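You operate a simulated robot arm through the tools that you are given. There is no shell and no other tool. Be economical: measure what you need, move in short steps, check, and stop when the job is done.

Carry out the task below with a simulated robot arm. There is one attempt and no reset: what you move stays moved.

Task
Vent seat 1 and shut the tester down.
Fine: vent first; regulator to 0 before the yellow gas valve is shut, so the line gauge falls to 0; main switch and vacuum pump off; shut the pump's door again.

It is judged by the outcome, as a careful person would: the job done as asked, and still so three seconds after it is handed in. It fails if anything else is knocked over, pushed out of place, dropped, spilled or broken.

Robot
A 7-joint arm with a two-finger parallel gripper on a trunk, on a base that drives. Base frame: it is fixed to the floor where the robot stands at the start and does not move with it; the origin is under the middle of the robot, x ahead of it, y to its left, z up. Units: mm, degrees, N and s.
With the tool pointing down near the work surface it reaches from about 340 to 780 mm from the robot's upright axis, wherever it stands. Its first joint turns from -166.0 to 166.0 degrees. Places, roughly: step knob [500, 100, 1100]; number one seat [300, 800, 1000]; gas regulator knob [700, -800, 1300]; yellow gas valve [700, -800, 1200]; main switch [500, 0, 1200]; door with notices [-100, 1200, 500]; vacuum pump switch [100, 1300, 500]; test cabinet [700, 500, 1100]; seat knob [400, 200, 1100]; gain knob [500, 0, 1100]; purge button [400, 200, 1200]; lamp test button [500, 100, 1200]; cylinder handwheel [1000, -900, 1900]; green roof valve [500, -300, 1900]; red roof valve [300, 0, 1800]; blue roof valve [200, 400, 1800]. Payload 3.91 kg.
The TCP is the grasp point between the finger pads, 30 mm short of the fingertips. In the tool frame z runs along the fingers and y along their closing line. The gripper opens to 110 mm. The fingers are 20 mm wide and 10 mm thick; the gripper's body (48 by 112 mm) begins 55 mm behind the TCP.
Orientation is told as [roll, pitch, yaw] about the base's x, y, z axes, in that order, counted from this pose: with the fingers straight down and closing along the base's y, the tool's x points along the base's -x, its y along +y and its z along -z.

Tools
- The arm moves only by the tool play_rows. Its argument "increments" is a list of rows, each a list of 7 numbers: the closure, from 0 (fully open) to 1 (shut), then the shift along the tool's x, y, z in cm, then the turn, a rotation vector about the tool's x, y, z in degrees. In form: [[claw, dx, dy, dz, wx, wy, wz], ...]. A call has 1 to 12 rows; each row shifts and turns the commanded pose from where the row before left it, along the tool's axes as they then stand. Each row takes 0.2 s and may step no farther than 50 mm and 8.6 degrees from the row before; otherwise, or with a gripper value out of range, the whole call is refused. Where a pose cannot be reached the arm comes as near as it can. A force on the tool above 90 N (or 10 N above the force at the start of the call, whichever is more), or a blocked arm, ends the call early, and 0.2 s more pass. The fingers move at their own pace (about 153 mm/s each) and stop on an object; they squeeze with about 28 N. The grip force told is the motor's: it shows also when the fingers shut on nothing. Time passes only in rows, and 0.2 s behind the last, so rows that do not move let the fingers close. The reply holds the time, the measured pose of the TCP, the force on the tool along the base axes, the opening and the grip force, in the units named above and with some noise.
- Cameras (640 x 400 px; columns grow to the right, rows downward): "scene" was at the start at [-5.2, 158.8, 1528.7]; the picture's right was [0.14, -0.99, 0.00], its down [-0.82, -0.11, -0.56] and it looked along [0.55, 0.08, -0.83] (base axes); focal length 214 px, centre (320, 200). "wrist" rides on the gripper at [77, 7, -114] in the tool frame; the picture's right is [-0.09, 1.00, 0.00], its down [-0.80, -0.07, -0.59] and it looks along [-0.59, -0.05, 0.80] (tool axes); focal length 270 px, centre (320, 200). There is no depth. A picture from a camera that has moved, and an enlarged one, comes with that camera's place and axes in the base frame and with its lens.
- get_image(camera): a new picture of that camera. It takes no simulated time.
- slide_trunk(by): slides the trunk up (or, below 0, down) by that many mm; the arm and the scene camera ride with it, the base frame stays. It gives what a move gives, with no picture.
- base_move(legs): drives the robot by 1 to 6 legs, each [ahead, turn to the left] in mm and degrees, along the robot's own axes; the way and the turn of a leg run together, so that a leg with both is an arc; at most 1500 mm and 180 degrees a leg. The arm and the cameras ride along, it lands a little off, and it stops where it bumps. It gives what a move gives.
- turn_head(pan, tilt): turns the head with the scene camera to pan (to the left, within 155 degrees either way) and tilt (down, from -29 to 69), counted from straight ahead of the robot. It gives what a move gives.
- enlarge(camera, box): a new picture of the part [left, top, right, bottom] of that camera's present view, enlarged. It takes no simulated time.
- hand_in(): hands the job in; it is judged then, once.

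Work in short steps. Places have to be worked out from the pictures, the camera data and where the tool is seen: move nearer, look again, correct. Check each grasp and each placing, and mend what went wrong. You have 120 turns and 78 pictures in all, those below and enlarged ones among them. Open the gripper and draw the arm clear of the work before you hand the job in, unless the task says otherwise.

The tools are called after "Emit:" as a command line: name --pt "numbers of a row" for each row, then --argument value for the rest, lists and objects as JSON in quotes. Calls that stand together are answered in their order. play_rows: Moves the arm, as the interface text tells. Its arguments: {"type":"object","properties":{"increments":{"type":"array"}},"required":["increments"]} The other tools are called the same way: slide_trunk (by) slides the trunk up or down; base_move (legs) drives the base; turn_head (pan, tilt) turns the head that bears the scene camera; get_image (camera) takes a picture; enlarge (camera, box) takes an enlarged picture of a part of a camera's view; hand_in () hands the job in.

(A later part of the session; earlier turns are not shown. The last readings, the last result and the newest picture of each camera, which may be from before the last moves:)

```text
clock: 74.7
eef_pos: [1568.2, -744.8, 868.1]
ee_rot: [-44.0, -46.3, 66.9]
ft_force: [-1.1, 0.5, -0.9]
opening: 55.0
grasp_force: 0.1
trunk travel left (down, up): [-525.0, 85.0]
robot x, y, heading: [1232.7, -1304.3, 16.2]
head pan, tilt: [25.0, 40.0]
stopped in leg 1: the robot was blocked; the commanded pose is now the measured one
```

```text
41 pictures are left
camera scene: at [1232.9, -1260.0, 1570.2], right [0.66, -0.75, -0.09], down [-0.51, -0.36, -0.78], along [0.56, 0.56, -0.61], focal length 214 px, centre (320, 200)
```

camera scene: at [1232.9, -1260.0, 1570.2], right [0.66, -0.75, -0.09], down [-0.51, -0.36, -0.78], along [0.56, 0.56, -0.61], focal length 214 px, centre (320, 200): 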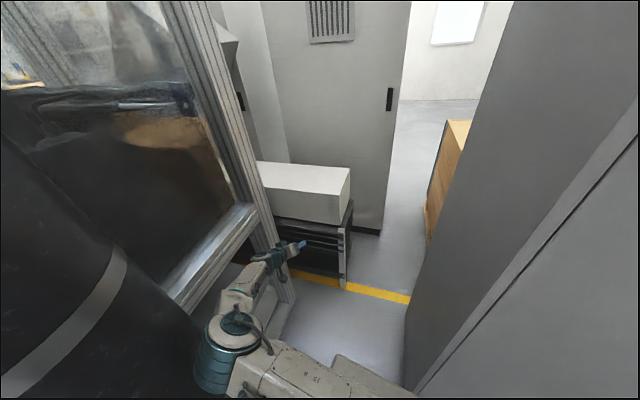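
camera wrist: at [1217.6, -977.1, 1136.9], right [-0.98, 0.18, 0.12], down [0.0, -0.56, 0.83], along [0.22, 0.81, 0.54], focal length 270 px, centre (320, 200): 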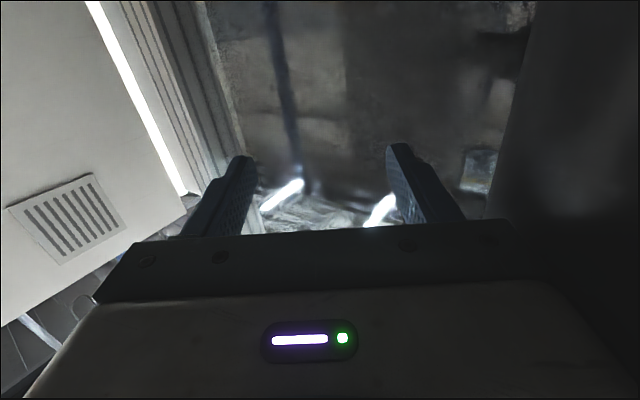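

The elbow is hooked past the cylinder. I'll extend the tool forward-right and up to pull the elbow off it.

Emit:
play_rows --pt "0.5 -1.7 -4.35 0.6 0 0 0" --pt "0.5 -1.7 -4.35 0.6 0 0 0" --pt "0.5 -1.7 -4.35 0.6 0 0 0"

Emit:
turn_head --pan 60 --tilt 55

Emit:
get_image --camera "scene"

```text
clock: 75.0
eef_pos: [1599.0, -698.3, 785.2]
ee_rot: [-49.6, -37.2, 65.8]
ft_force: [-12.9, -8.9, 11.1]
opening: 55.2
grasp_force: 0.1
trunk travel left (down, up): [-525.0, 85.0]
robot x, y, heading: [1239.3, -1302.9, 14.0]
head pan, tilt: [25.0, 40.0]
stopped in row 1: the arm was blocked; the commanded pose is now the measured one
```

```text
clock: 76.0
eef_pos: [1618.0, -696.5, 836.2]
ee_rot: [-47.8, -43.2, 65.2]
ft_force: [-0.2, 0.4, 0.1]
opening: 55.0
grasp_force: 0.0
trunk travel left (down, up): [-525.0, 85.0]
robot x, y, heading: [1239.5, -1304.0, 14.0]
head pan, tilt: [60.0, 55.0]
```

```text
40 pictures are left
camera scene: at [1292.9, -1072.3, 1544.7], right [0.96, -0.28, -0.08], down [-0.28, -0.8, -0.53], along [0.08, 0.53, -0.84], focal length 214 px, centre (320, 200)
```

scene: 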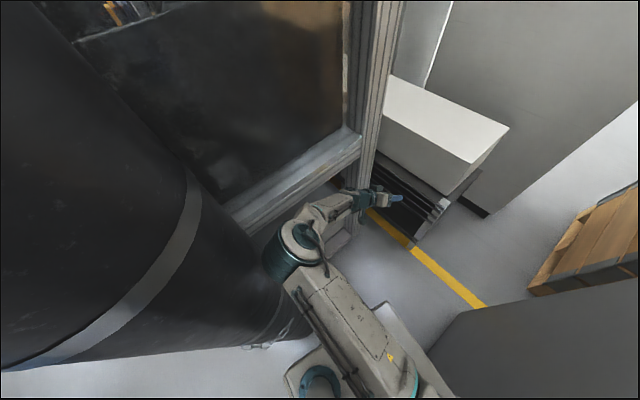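

I need to see what the base is touching on both sides.

Emit:
turn_head --pan 125 --tilt 60

Emit:
get_image --camera "scene"

Emit:
turn_head --pan -20 --tilt 65

Emit:
get_image --camera "scene"

```text
clock: 77.4
eef_pos: [1617.8, -698.1, 836.2]
ee_rot: [-48.0, -43.2, 65.3]
ft_force: [-0.3, -0.2, -0.4]
opening: 55.0
grasp_force: 0.1
trunk travel left (down, up): [-525.0, 85.0]
robot x, y, heading: [1240.0, -1303.2, 14.4]
head pan, tilt: [125.0, 60.0]
```

```text
39 pictures are left
camera scene: at [1222.3, -1099.3, 1545.7], right [0.65, 0.76, -0.08], down [0.61, -0.58, -0.55], along [-0.46, 0.31, -0.83], focal length 214 px, centre (320, 200)
```

scene: 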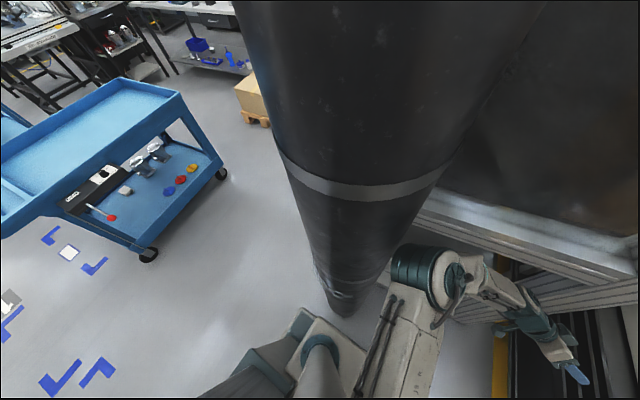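

```text
clock: 79.7
eef_pos: [1618.7, -697.8, 835.5]
ee_rot: [-48.0, -43.1, 65.3]
ft_force: [0.5, -0.5, -1.4]
opening: 54.9
grasp_force: 0.1
trunk travel left (down, up): [-525.0, 85.0]
robot x, y, heading: [1239.3, -1304.7, 14.1]
head pan, tilt: [-20.0, 65.0]
```

```text
38 pictures are left
camera scene: at [1332.1, -1149.6, 1530.8], right [-0.1, -0.99, 0.03], down [-0.94, 0.08, -0.34], along [0.33, -0.06, -0.94], focal length 214 px, centre (320, 200)
```

scene: 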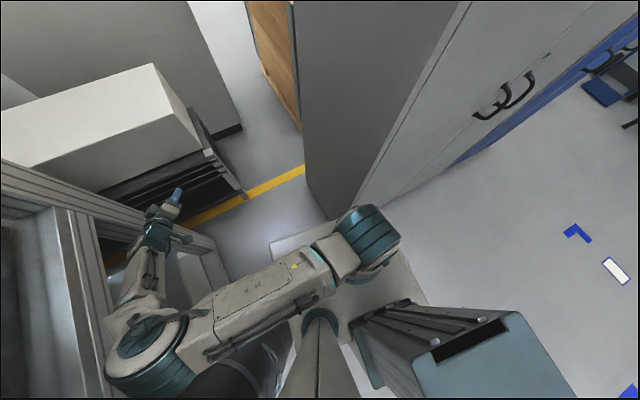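

The elbow sits just behind the cylinder; base front edge is near the locker corner. I'll try extending the tool forward-right to swing the upper arm off the cylinder.

Emit:
play_rows --pt "0.5 0.6 -1.9 1.3 0 0 0" --pt "0.5 0.6 -1.9 1.3 0 0 0" --pt "0.5 0.6 -1.9 1.3 0 0 0" --pt "0.5 0.6 -1.9 1.3 0 0 0" --pt "0.5 0.6 -1.9 1.3 0 0 0" --pt "0.5 0.6 -1.9 1.3 0 0 0"

Emit:
get_image --camera "scene"

```text
clock: 80.0
eef_pos: [1638.4, -751.7, 861.6]
ee_rot: [-54.3, -46.3, 63.0]
ft_force: [6.1, -2.0, 1.9]
opening: 55.0
grasp_force: 0.0
trunk travel left (down, up): [-525.0, 85.0]
robot x, y, heading: [1246.2, -1303.3, 11.0]
head pan, tilt: [-20.0, 65.0]
stopped in row 1: the arm was blocked; the commanded pose is now the measured one
```

```text
37 pictures are left
camera scene: at [1377.2, -1145.1, 1531.4], right [-0.16, -0.99, 0.04], down [-0.94, 0.14, -0.32], along [0.31, -0.09, -0.94], focal length 214 px, centre (320, 200)
```

scene: 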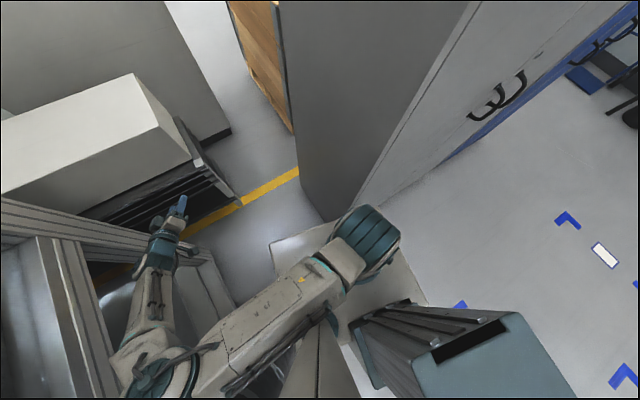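

That made progress (TCP moved ~55 mm right). Continue the same motion.

Emit:
play_rows --pt "0.5 0.6 -1.9 1.3 0 0 0" --pt "0.5 0.6 -1.9 1.3 0 0 0"

Emit:
play_rows --pt "0.5 0.6 -1.9 1.3 0 0 0" --pt "0.5 0.6 -1.9 1.3 0 0 0"

Emit:
base_move --legs '[[0, -8]]'

Emit:
get_image --camera "scene"

```text
clock: 80.3
eef_pos: [1661.4, -830.3, 886.5]
ee_rot: [-65.3, -49.3, 58.8]
ft_force: [-0.6, -0.1, -0.1]
opening: 55.2
grasp_force: 0.0
trunk travel left (down, up): [-525.0, 85.0]
robot x, y, heading: [1245.4, -1303.2, 9.7]
head pan, tilt: [-20.0, 65.0]
stopped in row 1: the arm was blocked; the commanded pose is now the measured one
```

```text
clock: 80.7
eef_pos: [1667.4, -914.9, 907.7]
ee_rot: [-76.1, -52.0, 55.2]
ft_force: [-0.4, 0.3, 0.1]
opening: 54.7
grasp_force: 0.0
trunk travel left (down, up): [-525.0, 85.0]
robot x, y, heading: [1251.6, -1302.5, 9.2]
head pan, tilt: [-20.0, 65.0]
stopped in row 1: the arm was blocked; the commanded pose is now the measured one
```

```text
clock: 81.4
eef_pos: [1636.5, -1038.6, 947.3]
ee_rot: [-94.1, -57.2, 48.0]
ft_force: [0.3, -0.3, -0.6]
opening: 55.2
grasp_force: 0.0
trunk travel left (down, up): [-525.0, 85.0]
robot x, y, heading: [1255.1, -1297.5, 7.2]
head pan, tilt: [-20.0, 65.0]
stopped in leg 1: the robot was blocked; the commanded pose is now the measured one
```

```text
36 pictures are left
camera scene: at [1347.8, -1161.9, 1529.7], right [-0.22, -0.98, 0.03], down [-0.92, 0.2, -0.35], along [0.33, -0.1, -0.94], focal length 214 px, centre (320, 200)
```

scene: 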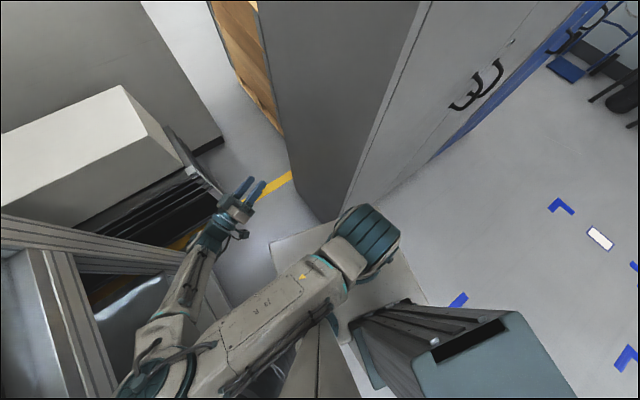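

The forearm swings free. Now stretch the arm forward down the passage so the elbow lifts off the cylinder.

Emit:
play_rows --pt "0.5 -3.4 2.4 1.8 0 0 0" --pt "0.5 -3.4 2.4 1.8 0 0 0" --pt "0.5 -3.4 2.4 1.8 0 0 0"

Emit:
play_rows --pt "0.5 -3.4 2.4 1.8 0 0 0" --pt "0.5 -3.4 2.4 1.8 0 0 0" --pt "0.5 -3.4 2.4 1.8 0 0 0"

Emit:
get_image --camera "scene"

```text
clock: 82.0
eef_pos: [1616.2, -990.0, 991.8]
ee_rot: [-98.6, -59.9, 56.4]
ft_force: [0.2, 0.2, -0.3]
opening: 54.9
grasp_force: 0.0
trunk travel left (down, up): [-525.0, 85.0]
robot x, y, heading: [1260.3, -1300.2, 7.2]
head pan, tilt: [-20.0, 65.0]
stopped in row 2: the arm was blocked; the commanded pose is now the measured one
```

```text
clock: 82.6
eef_pos: [1610.2, -960.5, 1034.8]
ee_rot: [-104.2, -61.8, 62.4]
ft_force: [-1.1, 0.6, -0.6]
opening: 54.9
grasp_force: 0.0
trunk travel left (down, up): [-525.0, 85.0]
robot x, y, heading: [1255.2, -1300.1, 6.9]
head pan, tilt: [-20.0, 65.0]
stopped in row 2: the arm was blocked; the commanded pose is now the measured one
```

```text
35 pictures are left
camera scene: at [1317.6, -1166.6, 1528.3], right [-0.22, -0.97, 0.02], down [-0.91, 0.2, -0.37], along [0.35, -0.1, -0.93], focal length 214 px, centre (320, 200)
```

scene: 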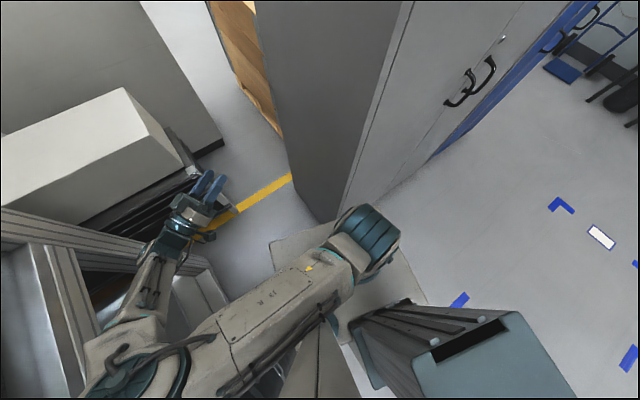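

Forward is obstructed. Instead fold the tool toward the robot's right front, which must bring the elbow round off the cylinder.

Emit:
play_rows --pt "0.5 1.0 -3.9 1.7 0 0 0" --pt "0.5 1.0 -3.9 1.7 0 0 0" --pt "0.5 1.0 -3.9 1.7 0 0 0"

Emit:
play_rows --pt "0.5 1.0 -3.9 1.7 0 0 0" --pt "0.5 1.0 -3.9 1.7 0 0 0" --pt "0.5 1.0 -3.9 1.7 0 0 0"

Emit:
get_image --camera "scene"

```text
clock: 83.5
eef_pos: [1575.4, -1151.4, 1073.6]
ee_rot: [-110.1, -62.7, 52.0]
ft_force: [0.1, 0.7, -0.6]
opening: 55.1
grasp_force: 0.0
trunk travel left (down, up): [-525.0, 85.0]
robot x, y, heading: [1257.8, -1302.4, 6.5]
head pan, tilt: [-20.0, 65.0]
stopped in row 3: the arm was blocked; the commanded pose is now the measured one
```

```text
clock: 84.3
eef_pos: [1532.2, -1225.3, 1101.0]
ee_rot: [-112.1, -63.3, 45.0]
ft_force: [0.2, 1.0, 0.3]
opening: 55.0
grasp_force: 0.1
out of reach, approached as far as the arm can: row 2, 3
trunk travel left (down, up): [-525.0, 85.0]
robot x, y, heading: [1253.1, -1298.0, 6.4]
head pan, tilt: [-20.0, 65.0]
stopped in row 3: the arm was blocked; the commanded pose is now the measured one
```

```text
34 pictures are left
camera scene: at [1247.4, -1176.9, 1521.1], right [-0.24, -0.97, 0.0], down [-0.89, 0.21, -0.41], along [0.4, -0.1, -0.91], focal length 214 px, centre (320, 200)
```

scene: 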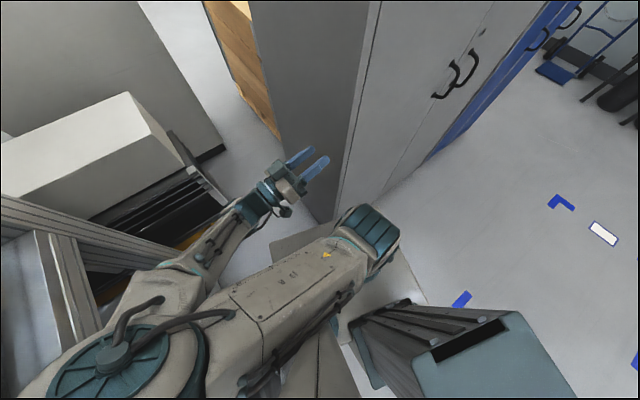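

The robot stands upright again and the elbow has lifted. Try backing a little.

Emit:
base_move --legs '[[-60, 0]]'

Emit:
get_image --camera "scene"

```text
clock: 85.0
eef_pos: [1510.4, -1234.4, 1105.9]
ee_rot: [-116.0, -64.5, 43.2]
ft_force: [0.4, 1.2, -0.7]
opening: 55.0
grasp_force: 0.0
trunk travel left (down, up): [-525.0, 85.0]
robot x, y, heading: [1246.8, -1298.2, 5.6]
head pan, tilt: [-20.0, 65.0]
stopped in leg 1: the robot was blocked; the commanded pose is now the measured one
```

```text
33 pictures are left
camera scene: at [1245.0, -1178.1, 1521.7], right [-0.25, -0.97, 0.0], down [-0.89, 0.22, -0.41], along [0.39, -0.1, -0.91], focal length 214 px, centre (320, 200)
```

scene: 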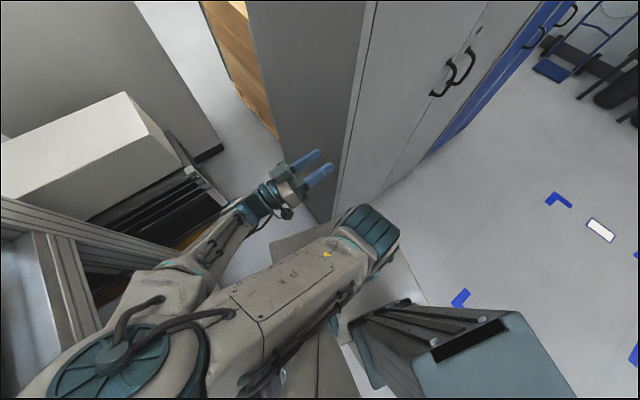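

Look down to the left-rear to find the remaining contact.

Emit:
turn_head --pan 100 --tilt 69

Emit:
get_image --camera "scene"

```text
clock: 87.0
eef_pos: [1510.7, -1233.8, 1104.4]
ee_rot: [-114.9, -64.2, 42.9]
ft_force: [0.3, 0.0, -0.9]
opening: 55.2
grasp_force: 0.0
trunk travel left (down, up): [-525.0, 85.0]
robot x, y, heading: [1248.1, -1301.9, 6.1]
head pan, tilt: [100.0, 68.8]
```

```text
32 pictures are left
camera scene: at [1170.5, -1108.5, 1518.9], right [0.96, 0.27, -0.02], down [0.25, -0.9, -0.37], along [-0.12, 0.35, -0.93], focal length 214 px, centre (320, 200)
```

scene: 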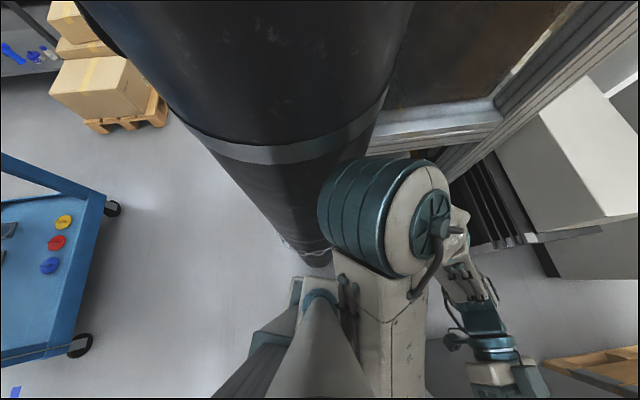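

The elbow drum presses the cylinder's far side; turning right should carry it away. Try it.

Emit:
base_move --legs '[[0, -10]]'

Emit:
base_move --legs '[[0, -15]]'

Emit:
get_image --camera "scene"

```text
clock: 88.1
eef_pos: [1509.3, -1270.0, 1105.0]
ee_rot: [-115.5, -64.5, 35.5]
ft_force: [0.3, -0.6, -0.5]
opening: 54.8
grasp_force: 0.0
trunk travel left (down, up): [-525.0, 85.0]
robot x, y, heading: [1246.5, -1302.9, -3.7]
head pan, tilt: [100.0, 68.8]
```

```text
clock: 89.4
eef_pos: [1511.2, -1324.4, 1104.5]
ee_rot: [-115.7, -64.7, 23.8]
ft_force: [-0.7, -0.1, -0.4]
opening: 55.2
grasp_force: 0.0
trunk travel left (down, up): [-525.0, 85.0]
robot x, y, heading: [1245.7, -1301.4, -15.5]
head pan, tilt: [100.0, 68.8]
stopped in leg 1: the robot was blocked; the commanded pose is now the measured one
```

```text
31 pictures are left
camera scene: at [1220.2, -1082.5, 1514.8], right [1.0, -0.09, 0.0], down [-0.09, -0.93, -0.36], along [0.03, 0.36, -0.93], focal length 214 px, centre (320, 200)
```

scene: 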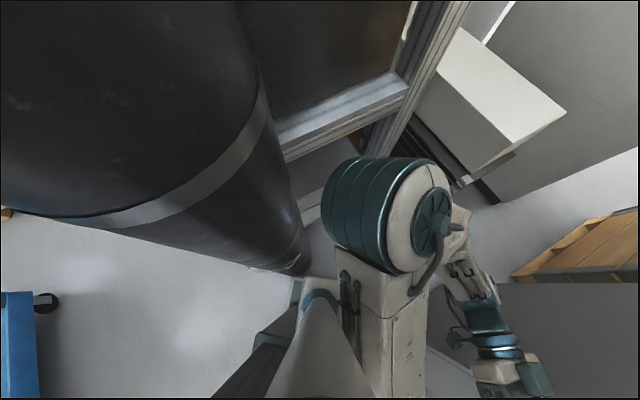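

Elbow is clear of the cylinder. Alternate: back 60 mm, then turn right further.

Emit:
base_move --legs '[[-60, 0], [0, -25]]'

Emit:
base_move --legs '[[-60, 0], [0, -25]]'

```text
clock: 90.8
eef_pos: [1449.5, -1312.2, 1105.9]
ee_rot: [-115.5, -64.6, 22.6]
ft_force: [-0.9, 0.7, 0.2]
opening: 55.1
grasp_force: 0.0
trunk travel left (down, up): [-525.0, 85.0]
robot x, y, heading: [1182.5, -1295.7, -16.4]
head pan, tilt: [100.0, 68.8]
stopped in leg 2: the robot was blocked; the commanded pose is now the measured one
```

```text
clock: 91.7
eef_pos: [1433.4, -1314.7, 1103.9]
ee_rot: [-115.4, -64.1, 21.0]
ft_force: [0.5, -0.4, -0.1]
opening: 55.3
grasp_force: 0.1
trunk travel left (down, up): [-525.0, 85.0]
robot x, y, heading: [1162.0, -1289.2, -16.6]
head pan, tilt: [100.0, 68.8]
stopped in leg 1: the robot was blocked; the commanded pose is now the measured one
```

Geometry now clear: base half-width ≈240 mm; the elbow on the left is the trouble. I'll reach the tool out to the robot's right (open floor), bringing the elbow over to that side.

Emit:
play_rows --pt "0.5 0.68 0.62 4.62 0 0 0" --pt "0.5 0.68 0.62 4.62 0 0 0" --pt "0.5 0.68 0.62 4.62 0 0 0" --pt "0.5 0.68 0.62 4.62 0 0 0" --pt "0.5 0.68 0.62 4.62 0 0 0" --pt "0.5 0.68 0.62 4.62 0 0 0" --pt "0.5 0.68 0.62 4.62 0 0 0" --pt "0.5 0.68 0.62 4.62 0 0 0" --pt "0.5 0.68 0.62 4.62 0 0 0"

Emit:
turn_head --pan 10 --tilt 60

Emit:
get_image --camera "scene"

```text
clock: 93.7
eef_pos: [1498.2, -1708.7, 1103.7]
ee_rot: [-115.7, -64.6, 21.8]
ft_force: [-0.4, -0.4, -0.6]
opening: 55.0
grasp_force: 0.1
out of reach, approached as far as the arm can: row 1, 2, 3, 4
trunk travel left (down, up): [-525.0, 85.0]
robot x, y, heading: [1164.7, -1286.2, -16.5]
head pan, tilt: [100.0, 68.8]
```

```text
clock: 95.3
eef_pos: [1498.9, -1706.1, 1103.0]
ee_rot: [-115.8, -64.6, 22.0]
ft_force: [0.1, 0.4, -0.3]
opening: 55.0
grasp_force: 0.0
trunk travel left (down, up): [-525.0, 85.0]
robot x, y, heading: [1164.3, -1287.5, -16.8]
head pan, tilt: [10.0, 60.0]
```

```text
30 pictures are left
camera scene: at [1198.2, -1131.2, 1524.2], right [-0.12, -0.99, 0.0], down [-0.86, 0.1, -0.5], along [0.5, -0.06, -0.87], focal length 214 px, centre (320, 200)
```

scene: 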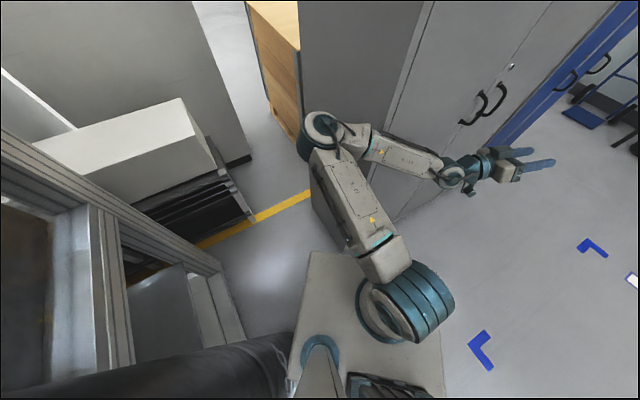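

The arm is now well posed. Turn left 18.5° to run parallel past the cylinder, then back out 450 mm.

Emit:
base_move --legs '[[0, 18.5], [-450, 0]]'

Emit:
turn_head --pan 60 --tilt 30

Emit:
get_image --camera "scene"

```text
clock: 99.1
eef_pos: [1150.5, -1606.9, 1104.1]
ee_rot: [-115.2, -65.5, 39.8]
ft_force: [0.5, 0.5, 0.3]
opening: 55.2
grasp_force: 0.2
trunk travel left (down, up): [-525.0, 85.0]
robot x, y, heading: [703.2, -1304.3, 1.4]
head pan, tilt: [10.0, 60.0]
```

```text
clock: 100.3
eef_pos: [1139.3, -1583.3, 1111.7]
ee_rot: [-115.5, -63.0, 40.1]
ft_force: [-0.3, -0.2, 0.4]
opening: 54.9
grasp_force: 0.1
trunk travel left (down, up): [-525.0, 85.0]
robot x, y, heading: [697.0, -1302.1, 1.2]
head pan, tilt: [60.0, 30.0]
```

```text
29 pictures are left
camera scene: at [662.0, -1171.9, 1584.4], right [0.88, -0.48, -0.03], down [-0.24, -0.39, -0.89], along [0.41, 0.79, -0.45], focal length 214 px, centre (320, 200)
```

scene: 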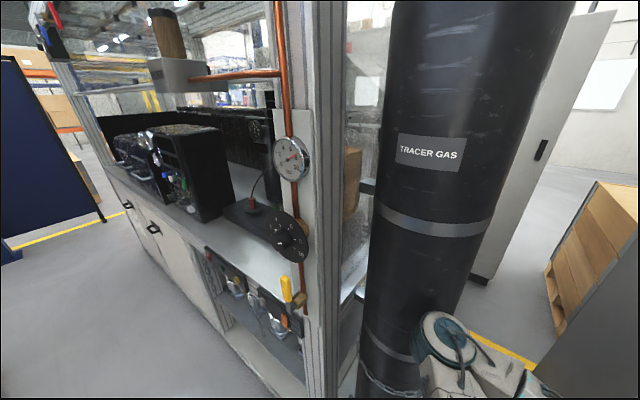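

Free at last, cylinder upright and strapped. Reposition to (700,−1480) heading 85°, so the gas panel is ahead and the cylinder stays to the right.

Emit:
base_move --legs '[[0, -90], [175, 0], [0, 174]]'

Emit:
turn_head --pan 0 --tilt 30

Emit:
get_image --camera "scene"

```text
clock: 101.0
eef_pos: [1131.6, -1471.7, 1123.3]
ee_rot: [-117.3, -64.9, 44.8]
ft_force: [-0.7, 0.5, 7.9]
opening: 55.2
grasp_force: 0.1
trunk travel left (down, up): [-525.0, 85.0]
robot x, y, heading: [699.5, -1303.6, 2.1]
head pan, tilt: [60.0, 30.0]
stopped in leg 1: the robot was blocked; the commanded pose is now the measured one
```

```text
clock: 102.3
eef_pos: [1131.2, -1480.6, 1121.0]
ee_rot: [-116.9, -64.2, 44.0]
ft_force: [0.4, -0.6, -0.3]
opening: 55.0
grasp_force: 0.0
trunk travel left (down, up): [-525.0, 85.0]
robot x, y, heading: [701.2, -1300.9, 2.8]
head pan, tilt: [0.0, 30.0]
```

```text
28 pictures are left
camera scene: at [639.4, -1150.9, 1572.0], right [0.05, -1.0, 0.0], down [-0.46, -0.02, -0.89], along [0.89, 0.04, -0.46], focal length 214 px, centre (320, 200)
```

scene: 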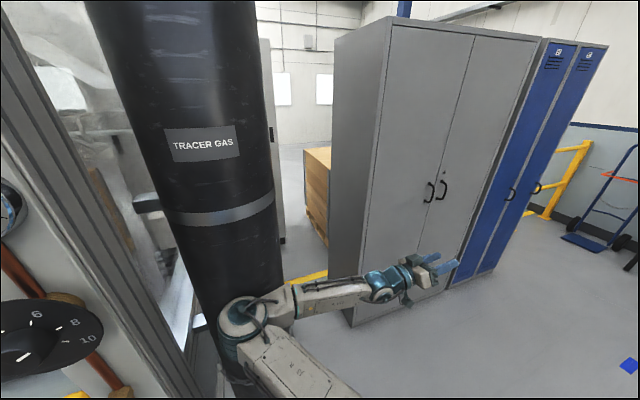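

The elbow touches the cylinder's near side. Back 70 mm then turn right, watching for a block.

Emit:
base_move --legs '[[-70, 0], [0, -30]]'

```text
clock: 103.0
eef_pos: [1189.2, -1485.5, 1073.9]
ee_rot: [-109.9, -63.1, 38.1]
ft_force: [0.9, -0.4, 0.4]
opening: 54.9
grasp_force: 0.0
trunk travel left (down, up): [-525.0, 85.0]
robot x, y, heading: [689.3, -1304.9, 3.9]
head pan, tilt: [0.0, 30.0]
stopped in leg 1: the robot was blocked; the commanded pose is now the measured one
```

Something holds the elbow from behind too; look closely.

Emit:
turn_head --pan 40 --tilt 50

Emit:
get_image --camera "scene"

```text
clock: 104.1
eef_pos: [1187.1, -1488.1, 1072.3]
ee_rot: [-110.6, -63.6, 38.3]
ft_force: [-0.6, -0.2, -0.3]
opening: 55.0
grasp_force: 0.1
trunk travel left (down, up): [-525.0, 85.0]
robot x, y, heading: [695.4, -1301.1, 3.9]
head pan, tilt: [40.0, 50.0]
```

```text
27 pictures are left
camera scene: at [573.3, -1110.4, 1542.6], right [0.69, -0.72, 0.04], down [-0.51, -0.53, -0.68], along [0.51, 0.45, -0.74], focal length 214 px, centre (320, 200)
```

scene: 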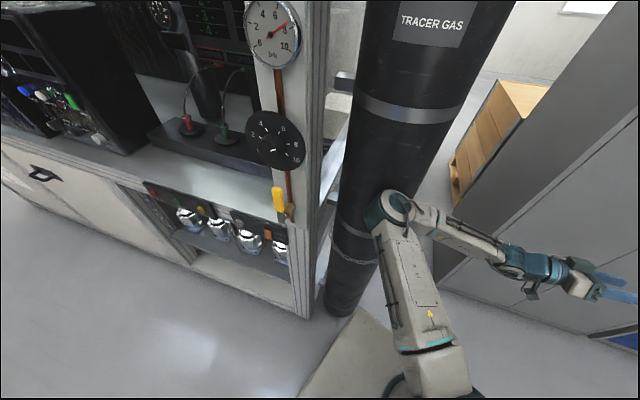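

Nothing behind the elbow; check behind the base.

Emit:
turn_head --pan 150 --tilt 60

Emit:
get_image --camera "scene"

```text
clock: 106.0
eef_pos: [1188.1, -1487.8, 1072.8]
ee_rot: [-110.5, -63.4, 38.2]
ft_force: [0.5, 0.2, -0.1]
opening: 55.0
grasp_force: 0.0
trunk travel left (down, up): [-525.0, 85.0]
robot x, y, heading: [690.4, -1302.7, 3.7]
head pan, tilt: [150.0, 60.0]
```

```text
26 pictures are left
camera scene: at [458.8, -1134.2, 1523.2], right [0.44, 0.9, 0.03], down [0.8, -0.38, -0.45], along [-0.4, 0.22, -0.89], focal length 214 px, centre (320, 200)
```

scene: 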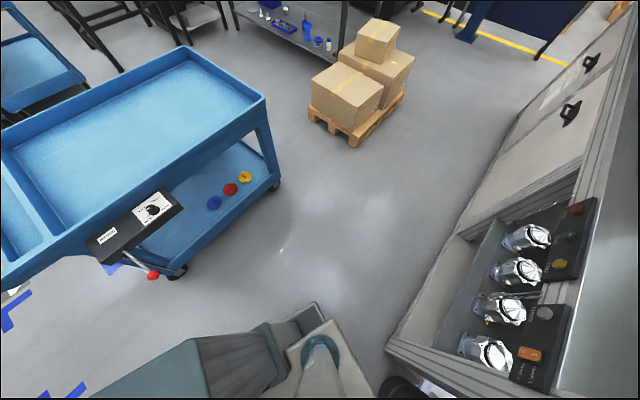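

The base isn't obviously hit behind; the arm is leaning on the cylinder. Swing the tool to the robot's right to pull the elbow off it.

Emit:
play_rows --pt "0.5 1.3 -2.9 3.0 0 0 0" --pt "0.5 1.3 -2.9 3.0 0 0 0" --pt "0.5 1.3 -2.9 3.0 0 0 0" --pt "0.5 1.3 -2.9 3.0 0 0 0" --pt "0.5 1.3 -2.9 3.0 0 0 0" --pt "0.5 1.3 -2.9 3.0 0 0 0"

Emit:
turn_head --pan 20 --tilt 60

Emit:
get_image --camera "scene"

```text
clock: 106.3
eef_pos: [1227.0, -1512.9, 1031.8]
ee_rot: [-104.9, -63.6, 33.5]
ft_force: [1.2, 0.2, -1.8]
opening: 55.0
grasp_force: 0.1
trunk travel left (down, up): [-525.0, 85.0]
robot x, y, heading: [692.8, -1299.2, 4.2]
head pan, tilt: [150.0, 60.0]
stopped in row 1: the arm was blocked; the commanded pose is now the measured one
```

```text
clock: 108.4
eef_pos: [1231.9, -1511.0, 1035.2]
ee_rot: [-105.5, -62.4, 34.7]
ft_force: [-0.5, -0.3, -0.3]
opening: 54.9
grasp_force: 0.1
trunk travel left (down, up): [-525.0, 85.0]
robot x, y, heading: [693.0, -1301.7, 3.9]
head pan, tilt: [20.0, 60.0]
```

```text
25 pictures are left
camera scene: at [627.0, -1187.8, 1534.2], right [0.41, -0.91, -0.02], down [-0.78, -0.33, -0.53], along [0.48, 0.23, -0.85], focal length 214 px, centre (320, 200)
```

scene: 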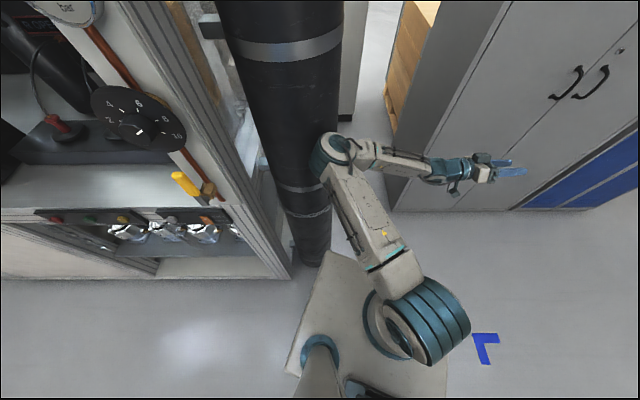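

Elbow rests on the cylinder's outer face with friction. Try a tiny forward nudge and then a right turn.

Emit:
base_move --legs '[[30, 0], [0, -15]]'

Emit:
base_move --legs '[[0, -10]]'

```text
clock: 109.2
eef_pos: [1259.7, -1450.5, 1016.8]
ee_rot: [-108.1, -58.0, 35.9]
ft_force: [-0.7, 6.3, 1.9]
opening: 54.9
grasp_force: 0.0
trunk travel left (down, up): [-525.0, 85.0]
robot x, y, heading: [696.7, -1303.9, 4.2]
head pan, tilt: [20.0, 60.0]
stopped in leg 1: the robot was blocked; the commanded pose is now the measured one
```

```text
clock: 110.5
eef_pos: [1257.4, -1572.7, 978.2]
ee_rot: [-106.0, -56.4, 21.5]
ft_force: [-0.3, -0.2, -0.1]
opening: 55.1
grasp_force: 0.0
trunk travel left (down, up): [-525.0, 85.0]
robot x, y, heading: [697.4, -1305.7, -7.3]
head pan, tilt: [20.0, 60.0]
stopped in leg 1: the robot was blocked; the commanded pose is now the measured one
```

The right turn works now; keep turning in steps.

Emit:
base_move --legs '[[0, -20]]'

Emit:
base_move --legs '[[0, -20]]'

Emit:
base_move --legs '[[0, -20]]'

```text
clock: 111.2
eef_pos: [1202.8, -1566.7, 1029.0]
ee_rot: [-117.0, -62.3, 29.7]
ft_force: [1.0, 4.3, 0.9]
opening: 55.1
grasp_force: 0.1
trunk travel left (down, up): [-525.0, 85.0]
robot x, y, heading: [744.1, -1322.4, -24.2]
head pan, tilt: [20.0, 60.0]
stopped in leg 1: the robot was blocked; the commanded pose is now the measured one
```

```text
clock: 112.0
eef_pos: [1073.5, -1436.9, 1067.0]
ee_rot: [-142.6, -66.2, 55.2]
ft_force: [6.0, -1.9, -1.7]
opening: 55.1
grasp_force: 0.0
trunk travel left (down, up): [-525.0, 85.0]
robot x, y, heading: [742.7, -1323.0, -26.2]
head pan, tilt: [20.0, 60.0]
stopped in leg 1: the robot was blocked; the commanded pose is now the measured one
```

```text
clock: 113.5
eef_pos: [1001.4, -1580.9, 1068.7]
ee_rot: [-137.6, -65.2, 28.1]
ft_force: [-0.2, -0.6, 0.2]
opening: 54.8
grasp_force: 0.1
trunk travel left (down, up): [-525.0, 85.0]
robot x, y, heading: [744.1, -1323.5, -45.9]
head pan, tilt: [20.0, 60.0]
```

Clear now (heading −46°, arm tucked). Continue: turn right, drive off 170 mm from the cylinder, and look.

Emit:
base_move --legs '[[0, -54], [170, 0]]'

Emit:
turn_head --pan 145 --tilt 35

Emit:
get_image --camera "scene"

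```text
clock: 117.3
eef_pos: [655.7, -1851.7, 1067.7]
ee_rot: [-137.5, -65.1, -26.2]
ft_force: [-0.8, -0.2, -0.9]
opening: 55.1
grasp_force: 0.0
trunk travel left (down, up): [-525.0, 85.0]
robot x, y, heading: [714.0, -1489.9, -100.2]
head pan, tilt: [20.0, 60.0]
```

```text
clock: 119.4
eef_pos: [654.1, -1851.3, 1068.4]
ee_rot: [-137.5, -65.0, -26.2]
ft_force: [0.0, 0.3, 0.4]
opening: 55.1
grasp_force: 0.1
trunk travel left (down, up): [-525.0, 85.0]
robot x, y, heading: [712.6, -1489.4, -100.0]
head pan, tilt: [145.0, 35.0]
```

```text
24 pictures are left
camera scene: at [937.8, -1379.8, 1558.4], right [0.7, -0.71, 0.0], down [-0.41, -0.4, -0.82], along [0.58, 0.58, -0.57], focal length 214 px, centre (320, 200)
```

scene: 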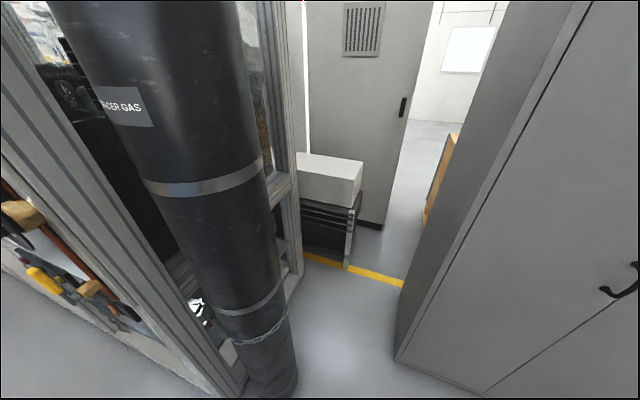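

Everything upright and clear. Turn to face the gas panel, back 100 mm, and raise the arm to regulator height at 200 mm off.

Emit:
base_move --legs '[[0, 175], [-100, 0]]'

Emit:
play_rows --pt "0.5 -3.2 1.44 2.46 0 0 0" --pt "0.5 -3.2 1.44 2.46 0 0 0" --pt "0.5 -3.2 1.44 2.46 0 0 0" --pt "0.5 -3.2 1.44 2.46 0 0 0" --pt "0.5 -3.2 1.44 2.46 0 0 0" --pt "0.5 -3.2 1.44 2.46 0 0 0" --pt "0.5 -3.2 1.44 2.46 0 0 0" --pt "0.5 -3.2 1.44 2.46 0 0 0"

```text
clock: 127.7
eef_pos: [765.8, -1229.4, 1067.3]
ee_rot: [-137.6, -65.1, 150.9]
ft_force: [0.4, -0.1, 0.6]
opening: 55.2
grasp_force: 0.0
trunk travel left (down, up): [-525.0, 85.0]
robot x, y, heading: [690.4, -1586.9, 76.7]
head pan, tilt: [145.0, 35.0]
```

```text
clock: 129.5
eef_pos: [833.2, -1014.7, 1328.0]
ee_rot: [-137.5, -65.0, 150.6]
ft_force: [0.0, -0.4, -0.7]
opening: 55.2
grasp_force: 0.0
trunk travel left (down, up): [-525.0, 85.0]
robot x, y, heading: [687.1, -1586.3, 76.6]
head pan, tilt: [145.0, 35.0]
```

Following well. Now rotate the tool to face the panel (yaw ~116°, level).

Emit:
play_rows --pt "0.5 0 0 0 -8.1 -0.2 2.3" --pt "0.5 0 0 0 -8.1 -0.2 2.3" --pt "0.5 0 0 0 -8.1 -0.2 2.3" --pt "0.5 0 0 0 -8.1 -0.2 2.3" --pt "0.5 0 0 0 -8.1 -0.2 2.3" --pt "0.5 0 0 0 -8.1 -0.2 2.3" --pt "0.5 0 0 0 -8.1 -0.2 2.3" --pt "0.5 0 0 0 -8.1 -0.2 2.3" --pt "0.5 0 0 0 -8.1 -0.2 2.3" --pt "0.5 0 0 0 -8.1 -0.2 2.3" --pt "0.5 0 0 0 -8.1 -0.2 2.3" --pt "0.5 0 0 0 -8.1 -0.2 2.3"

Emit:
turn_head --pan 8 --tilt 20

Emit:
get_image --camera "scene"

Emit:
get_image --camera "wrist"

```text
clock: 132.1
eef_pos: [833.0, -1014.0, 1328.3]
ee_rot: [-105.2, -88.8, -142.4]
ft_force: [-1.0, -0.5, 0.0]
opening: 55.1
grasp_force: 0.1
trunk travel left (down, up): [-525.0, 85.0]
robot x, y, heading: [688.8, -1586.8, 76.6]
head pan, tilt: [145.0, 35.0]
```

```text
clock: 134.3
eef_pos: [833.1, -1015.0, 1329.0]
ee_rot: [-107.2, -88.6, -140.6]
ft_force: [0.3, -0.3, 0.2]
opening: 55.1
grasp_force: 0.0
trunk travel left (down, up): [-525.0, 85.0]
robot x, y, heading: [691.3, -1586.4, 76.6]
head pan, tilt: [8.0, 20.0]
```

```text
23 pictures are left
camera scene: at [535.7, -1534.6, 1582.3], right [1.0, -0.09, 0.0], down [-0.03, -0.34, -0.94], along [0.09, 0.94, -0.34], focal length 214 px, centre (320, 200)
```

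scene: 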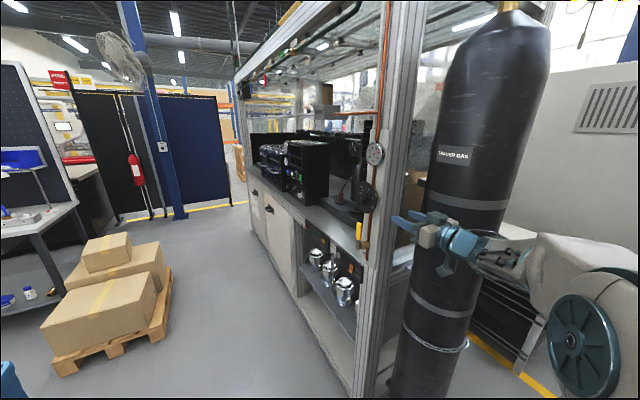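

```text
22 pictures are left
camera wrist: at [869.9, -1122.6, 1249.8], right [-0.92, -0.38, 0.07], down [0.28, -0.54, 0.8], along [-0.27, 0.75, 0.6], focal length 270 px, centre (320, 200)
```

wrist: 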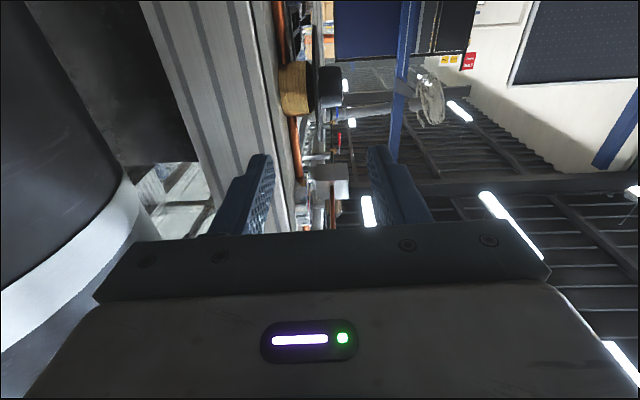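

Key finding: the regulator, gauge and lever actually face the front (−n), like the main panel. I'll retract a little and drive back around to stand in front of the post, keeping between bench and cart.

Emit:
play_rows --pt "0.5 0 0 -4 0 0 0" --pt "0.5 0 0 -4 0 0 0"

Emit:
base_move --legs '[[0, 38], [646, 0], [0, 30.5], [438, 0], [0, -135]]'

Emit:
turn_head --pan -20 --tilt 25

Emit:
get_image --camera "scene"

```text
clock: 134.9
eef_pos: [864.4, -1091.4, 1327.4]
ee_rot: [-108.0, -88.7, -139.6]
ft_force: [-0.4, -0.3, -0.3]
opening: 55.1
grasp_force: 0.0
trunk travel left (down, up): [-525.0, 85.0]
robot x, y, heading: [691.5, -1587.7, 76.7]
head pan, tilt: [8.0, 20.0]
```

```text
clock: 149.7
eef_pos: [580.8, -714.2, 1326.6]
ee_rot: [-107.2, -88.5, 152.2]
ft_force: [0.5, -0.7, 0.2]
opening: 54.8
grasp_force: 0.1
trunk travel left (down, up): [-525.0, 85.0]
robot x, y, heading: [56.1, -740.5, 9.5]
head pan, tilt: [8.0, 20.0]
```

```text
clock: 150.7
eef_pos: [581.8, -715.5, 1327.3]
ee_rot: [-107.0, -88.6, 151.9]
ft_force: [1.0, -0.7, 0.1]
opening: 55.1
grasp_force: 0.0
trunk travel left (down, up): [-525.0, 85.0]
robot x, y, heading: [56.3, -742.1, 9.1]
head pan, tilt: [-20.0, 25.0]
```

```text
21 pictures are left
camera scene: at [47.9, -625.7, 1574.3], right [-0.19, -0.98, 0.0], down [-0.42, 0.08, -0.91], along [0.89, -0.17, -0.42], focal length 214 px, centre (320, 200)
```

scene: 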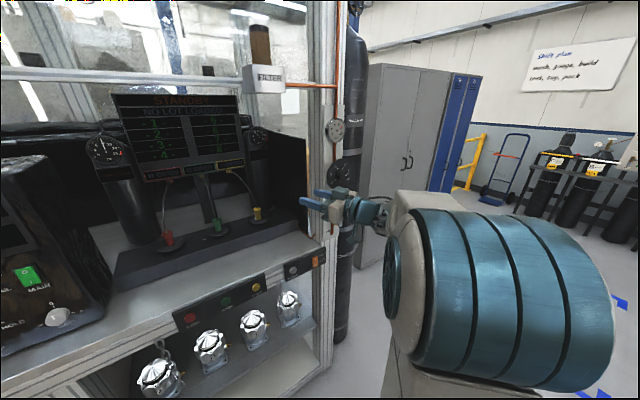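

In position. Square the tool to yaw 26° and shift right to be in front of the regulator knob.

Emit:
play_rows --pt "0.3 0 0 0 6.4 0 0" --pt "0.3 0 0 0 6.4 0 0" --pt "0.3 0 0 0 6.3 -0.5 0" --pt "0.3 0 -4.9 -0.2 0 0 0" --pt "0.3 0 -4.9 -0.3 0 0 0" --pt "0.3 0 -4.9 -0.3 0 0 0" --pt "0.3 0 -4.9 -0.2 0 0 0"

Emit:
get_image --camera "wrist"

```text
clock: 152.3
eef_pos: [659.3, -896.9, 1331.7]
ee_rot: [-141.9, -88.4, 167.6]
ft_force: [-0.4, 0.5, -0.6]
opening: 77.1
grasp_force: 0.0
trunk travel left (down, up): [-525.0, 85.0]
robot x, y, heading: [55.0, -745.4, 8.7]
head pan, tilt: [-20.0, 25.0]
```

```text
20 pictures are left
camera wrist: at [555.0, -942.0, 1250.2], right [-0.44, 0.9, 0.07], down [-0.53, -0.32, 0.79], along [0.73, 0.31, 0.61], focal length 270 px, centre (320, 200)
```

wrist: 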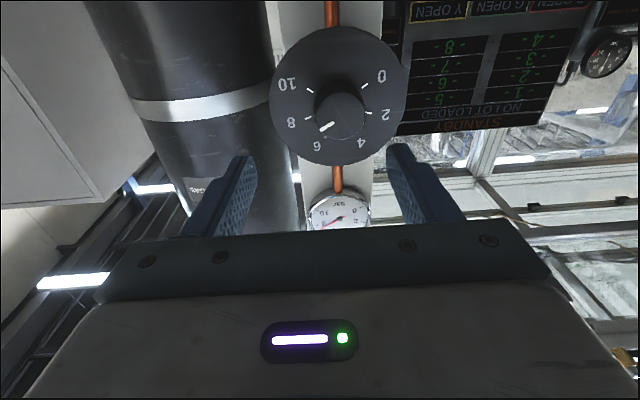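

Regulator set ~6–7; zero is counter-clockwise ~160°. I align on the knob (shift +16 mm, down 6 mm), pre-rotate the wrist +69° for a one-grip turn, and move in 40 mm.

Emit:
play_rows --pt "0.4 0.6 1.6 1 0 0 0" --pt "0.4 0 0 1 0 0 0" --pt "0.4 0 0 1 0 0 0" --pt "0.4 0 0 1 0 0 0" --pt "0.4 0 0 0 0 0 8.6" --pt "0.4 0 0 0 0 0 8.6" --pt "0.4 0 0 0 0 0 8.6" --pt "0.4 0 0 0 0 0 8.6" --pt "0.4 0 0 0 0 0 8.6" --pt "0.4 0 0 0 0 0 8.6" --pt "0.4 0 0 0 0 0 8.6" --pt "0.4 0 0 0 0 0 8.6"

Emit:
get_image --camera "wrist"

```text
clock: 154.9
eef_pos: [687.2, -863.5, 1325.6]
ee_rot: [91.5, -22.1, -64.7]
ft_force: [0.1, -0.1, -0.4]
opening: 66.1
grasp_force: 0.1
trunk travel left (down, up): [-525.0, 85.0]
robot x, y, heading: [55.8, -745.3, 9.5]
head pan, tilt: [-20.0, 25.0]
```

```text
19 pictures are left
camera wrist: at [551.0, -846.8, 1299.0], right [-0.15, 0.25, 0.96], down [-0.21, -0.95, 0.22], along [0.97, -0.16, 0.19], focal length 270 px, centre (320, 200)
```

wrist: 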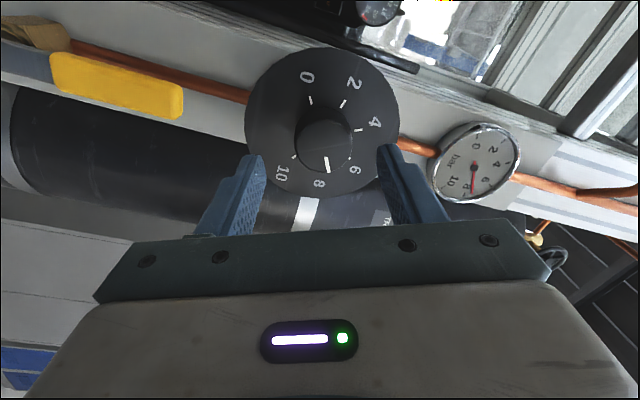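

Aligned. Move in 38 mm and close on the knob.

Emit:
play_rows --pt "0.4 0 0.2 1.3 0 0 0" --pt "0.4 0 0 1.3 0 0 0" --pt "0.4 0 0 1.2 0 0 0" --pt "1 0 0 0 0 0 0" --pt "1 0 0 0 0 0 0"

Emit:
get_image --camera "wrist"

```text
clock: 156.1
eef_pos: [721.4, -845.3, 1326.3]
ee_rot: [91.3, -22.2, -64.7]
ft_force: [0.1, -0.2, -1.1]
opening: 40.5
grasp_force: 45.3
trunk travel left (down, up): [-525.0, 85.0]
robot x, y, heading: [57.0, -744.3, 9.0]
head pan, tilt: [-20.0, 25.0]
```

```text
18 pictures are left
camera wrist: at [586.0, -828.9, 1301.3], right [-0.15, 0.26, 0.96], down [-0.21, -0.95, 0.22], along [0.97, -0.16, 0.19], focal length 270 px, centre (320, 200)
```

wrist: 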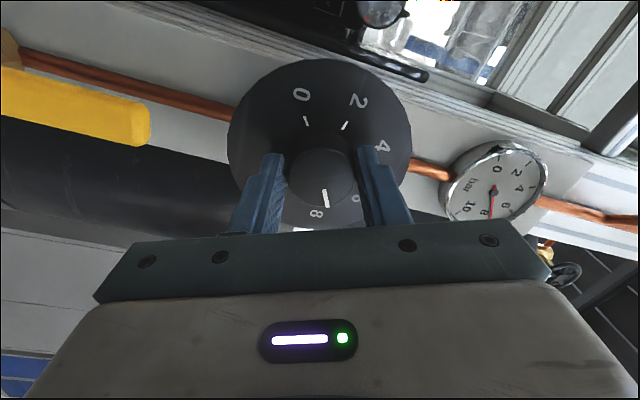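

Gripped (40 mm). Turn counter-clockwise 102°.

Emit:
play_rows --pt "1 0 0 0 0 0 -8.5" --pt "1 0 0 0 0 0 -8.5" --pt "1 0 0 0 0 0 -8.5" --pt "1 0 0 0 0 0 -8.5" --pt "1 0 0 0 0 0 -8.5" --pt "1 0 0 0 0 0 -8.5" --pt "1 0 0 0 0 0 -8.5" --pt "1 0 0 0 0 0 -8.5" --pt "1 0 0 0 0 0 -8.5" --pt "1 0 0 0 0 0 -8.5" --pt "1 0 0 0 0 0 -8.5" --pt "1 0 0 0 0 0 -8.5"

Emit:
play_rows --pt "1 0 0 0 0 0 -8.5" --pt "1 0 0 0 0 0 -8.5" --pt "1 0 0 0 0 0 -8.5" --pt "1 0 0 0 0 0 -8.5" --pt "1 0 0 0 0 0 -8.5" --pt "1 0 0 0 0 0 -8.5" --pt "1 0 0 0 0 0 -8.5" --pt "1 0 0 0 0 0 -8.5"

Emit:
get_image --camera "wrist"

```text
clock: 158.7
eef_pos: [724.0, -850.9, 1325.7]
ee_rot: [-92.2, -55.8, 117.5]
ft_force: [7.6, -15.6, -11.8]
opening: 40.1
grasp_force: 44.7
trunk travel left (down, up): [-525.0, 85.0]
robot x, y, heading: [54.6, -745.0, 9.2]
head pan, tilt: [-20.0, 25.0]
```

```text
clock: 160.5
eef_pos: [721.9, -850.4, 1329.1]
ee_rot: [-91.6, 12.3, 115.4]
ft_force: [19.1, -23.3, 20.9]
opening: 40.1
grasp_force: 45.0
trunk travel left (down, up): [-525.0, 85.0]
robot x, y, heading: [54.0, -743.8, 9.0]
head pan, tilt: [-20.0, 25.0]
```

```text
17 pictures are left
camera wrist: at [650.4, -969.1, 1334.7], right [0.08, -0.1, -0.99], down [-0.88, 0.46, -0.12], along [0.47, 0.88, -0.05], focal length 270 px, centre (320, 200)
```

wrist: 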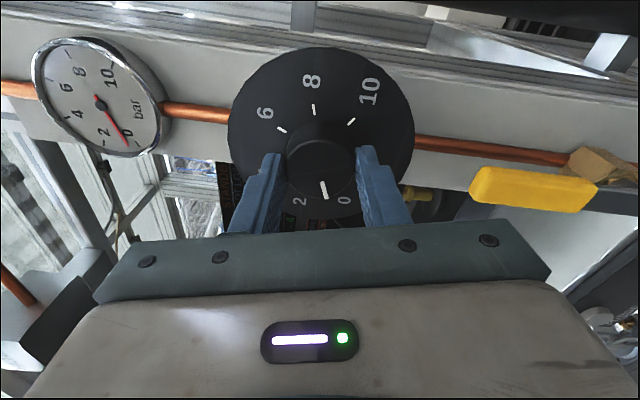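

Gauge nearly 0; a further ~25° to the zero stop.

Emit:
play_rows --pt "1 0 0 0 0 0 -8" --pt "1 0 0 0 0 0 -8" --pt "1 0 0 0 0 0 -8"

Emit:
get_image --camera "wrist"

```text
clock: 161.3
eef_pos: [719.7, -846.7, 1328.3]
ee_rot: [-91.6, 36.2, 115.1]
ft_force: [-2.4, -16.9, 5.3]
opening: 39.9
grasp_force: 45.0
trunk travel left (down, up): [-525.0, 85.0]
robot x, y, heading: [56.9, -744.8, 9.3]
head pan, tilt: [-20.0, 25.0]
```

```text
16 pictures are left
camera wrist: at [643.8, -957.1, 1363.0], right [0.24, -0.46, -0.86], down [-0.83, 0.36, -0.43], along [0.51, 0.81, -0.29], focal length 270 px, centre (320, 200)
```

wrist: 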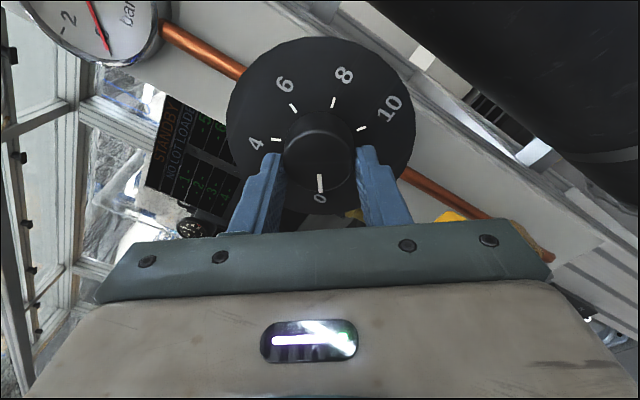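

Pointer is on 0. A small extra nudge, then release, retreat and unwind the wrist.

Emit:
play_rows --pt "1 0 0 0 0 0 -4" --pt "0.4 0 0 0 0 0 0" --pt "0.4 0 0 0 0 0 0" --pt "0.4 0 0 -4 0 0 0" --pt "0.4 0 0 -4 0 0 0" --pt "0.4 0 0 0 0 0 8.6" --pt "0.4 0 0 0 0 0 8.6" --pt "0.4 0 0 0 0 0 8.6" --pt "0.4 0 0 0 0 0 8.6" --pt "0.4 0 0 0 0 0 8.6" --pt "0.4 0 0 0 0 0 8.6" --pt "0.4 0 0 0 0 0 8.6"

Emit:
play_rows --pt "1 3 0 0 0 0 8.6" --pt "1 3 0 0 0 0 8.6" --pt "1 0 0 0 0 0 8.6" --pt "1 0 0 0 0 0 8.6" --pt "1 0 0 0 0 0 8.6" --pt "1 0 0 0 0 0 8.6" --pt "1 0 0 0 0 0 8.6" --pt "1 0 0 0 0 0 6"

Emit:
get_image --camera "wrist"

```text
clock: 163.9
eef_pos: [649.2, -880.3, 1326.8]
ee_rot: [-91.4, -20.0, 116.3]
ft_force: [0.7, 0.7, -0.3]
opening: 66.1
grasp_force: 0.1
trunk travel left (down, up): [-525.0, 85.0]
robot x, y, heading: [52.5, -742.6, 9.3]
head pan, tilt: [-20.0, 25.0]
```

```text
clock: 165.7
eef_pos: [673.7, -930.0, 1301.8]
ee_rot: [-109.1, -86.0, 135.1]
ft_force: [0.2, 1.1, -0.5]
opening: 0.0
grasp_force: 27.8
trunk travel left (down, up): [-525.0, 85.0]
robot x, y, heading: [55.2, -743.5, 9.4]
head pan, tilt: [-20.0, 25.0]
```

```text
15 pictures are left
camera wrist: at [569.7, -977.3, 1220.5], right [-0.44, 0.9, 0.02], down [-0.54, -0.28, 0.79], along [0.72, 0.33, 0.61], focal length 270 px, centre (320, 200)
```

wrist: 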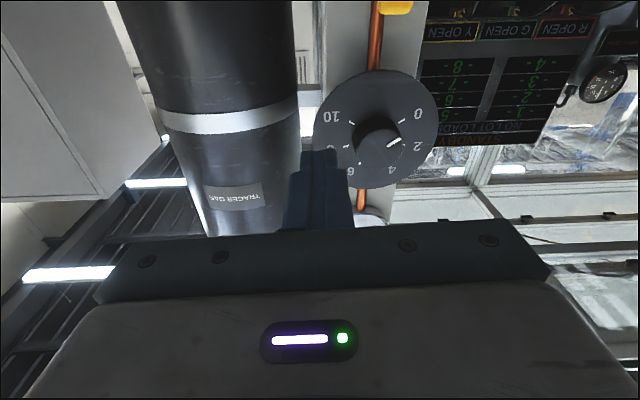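

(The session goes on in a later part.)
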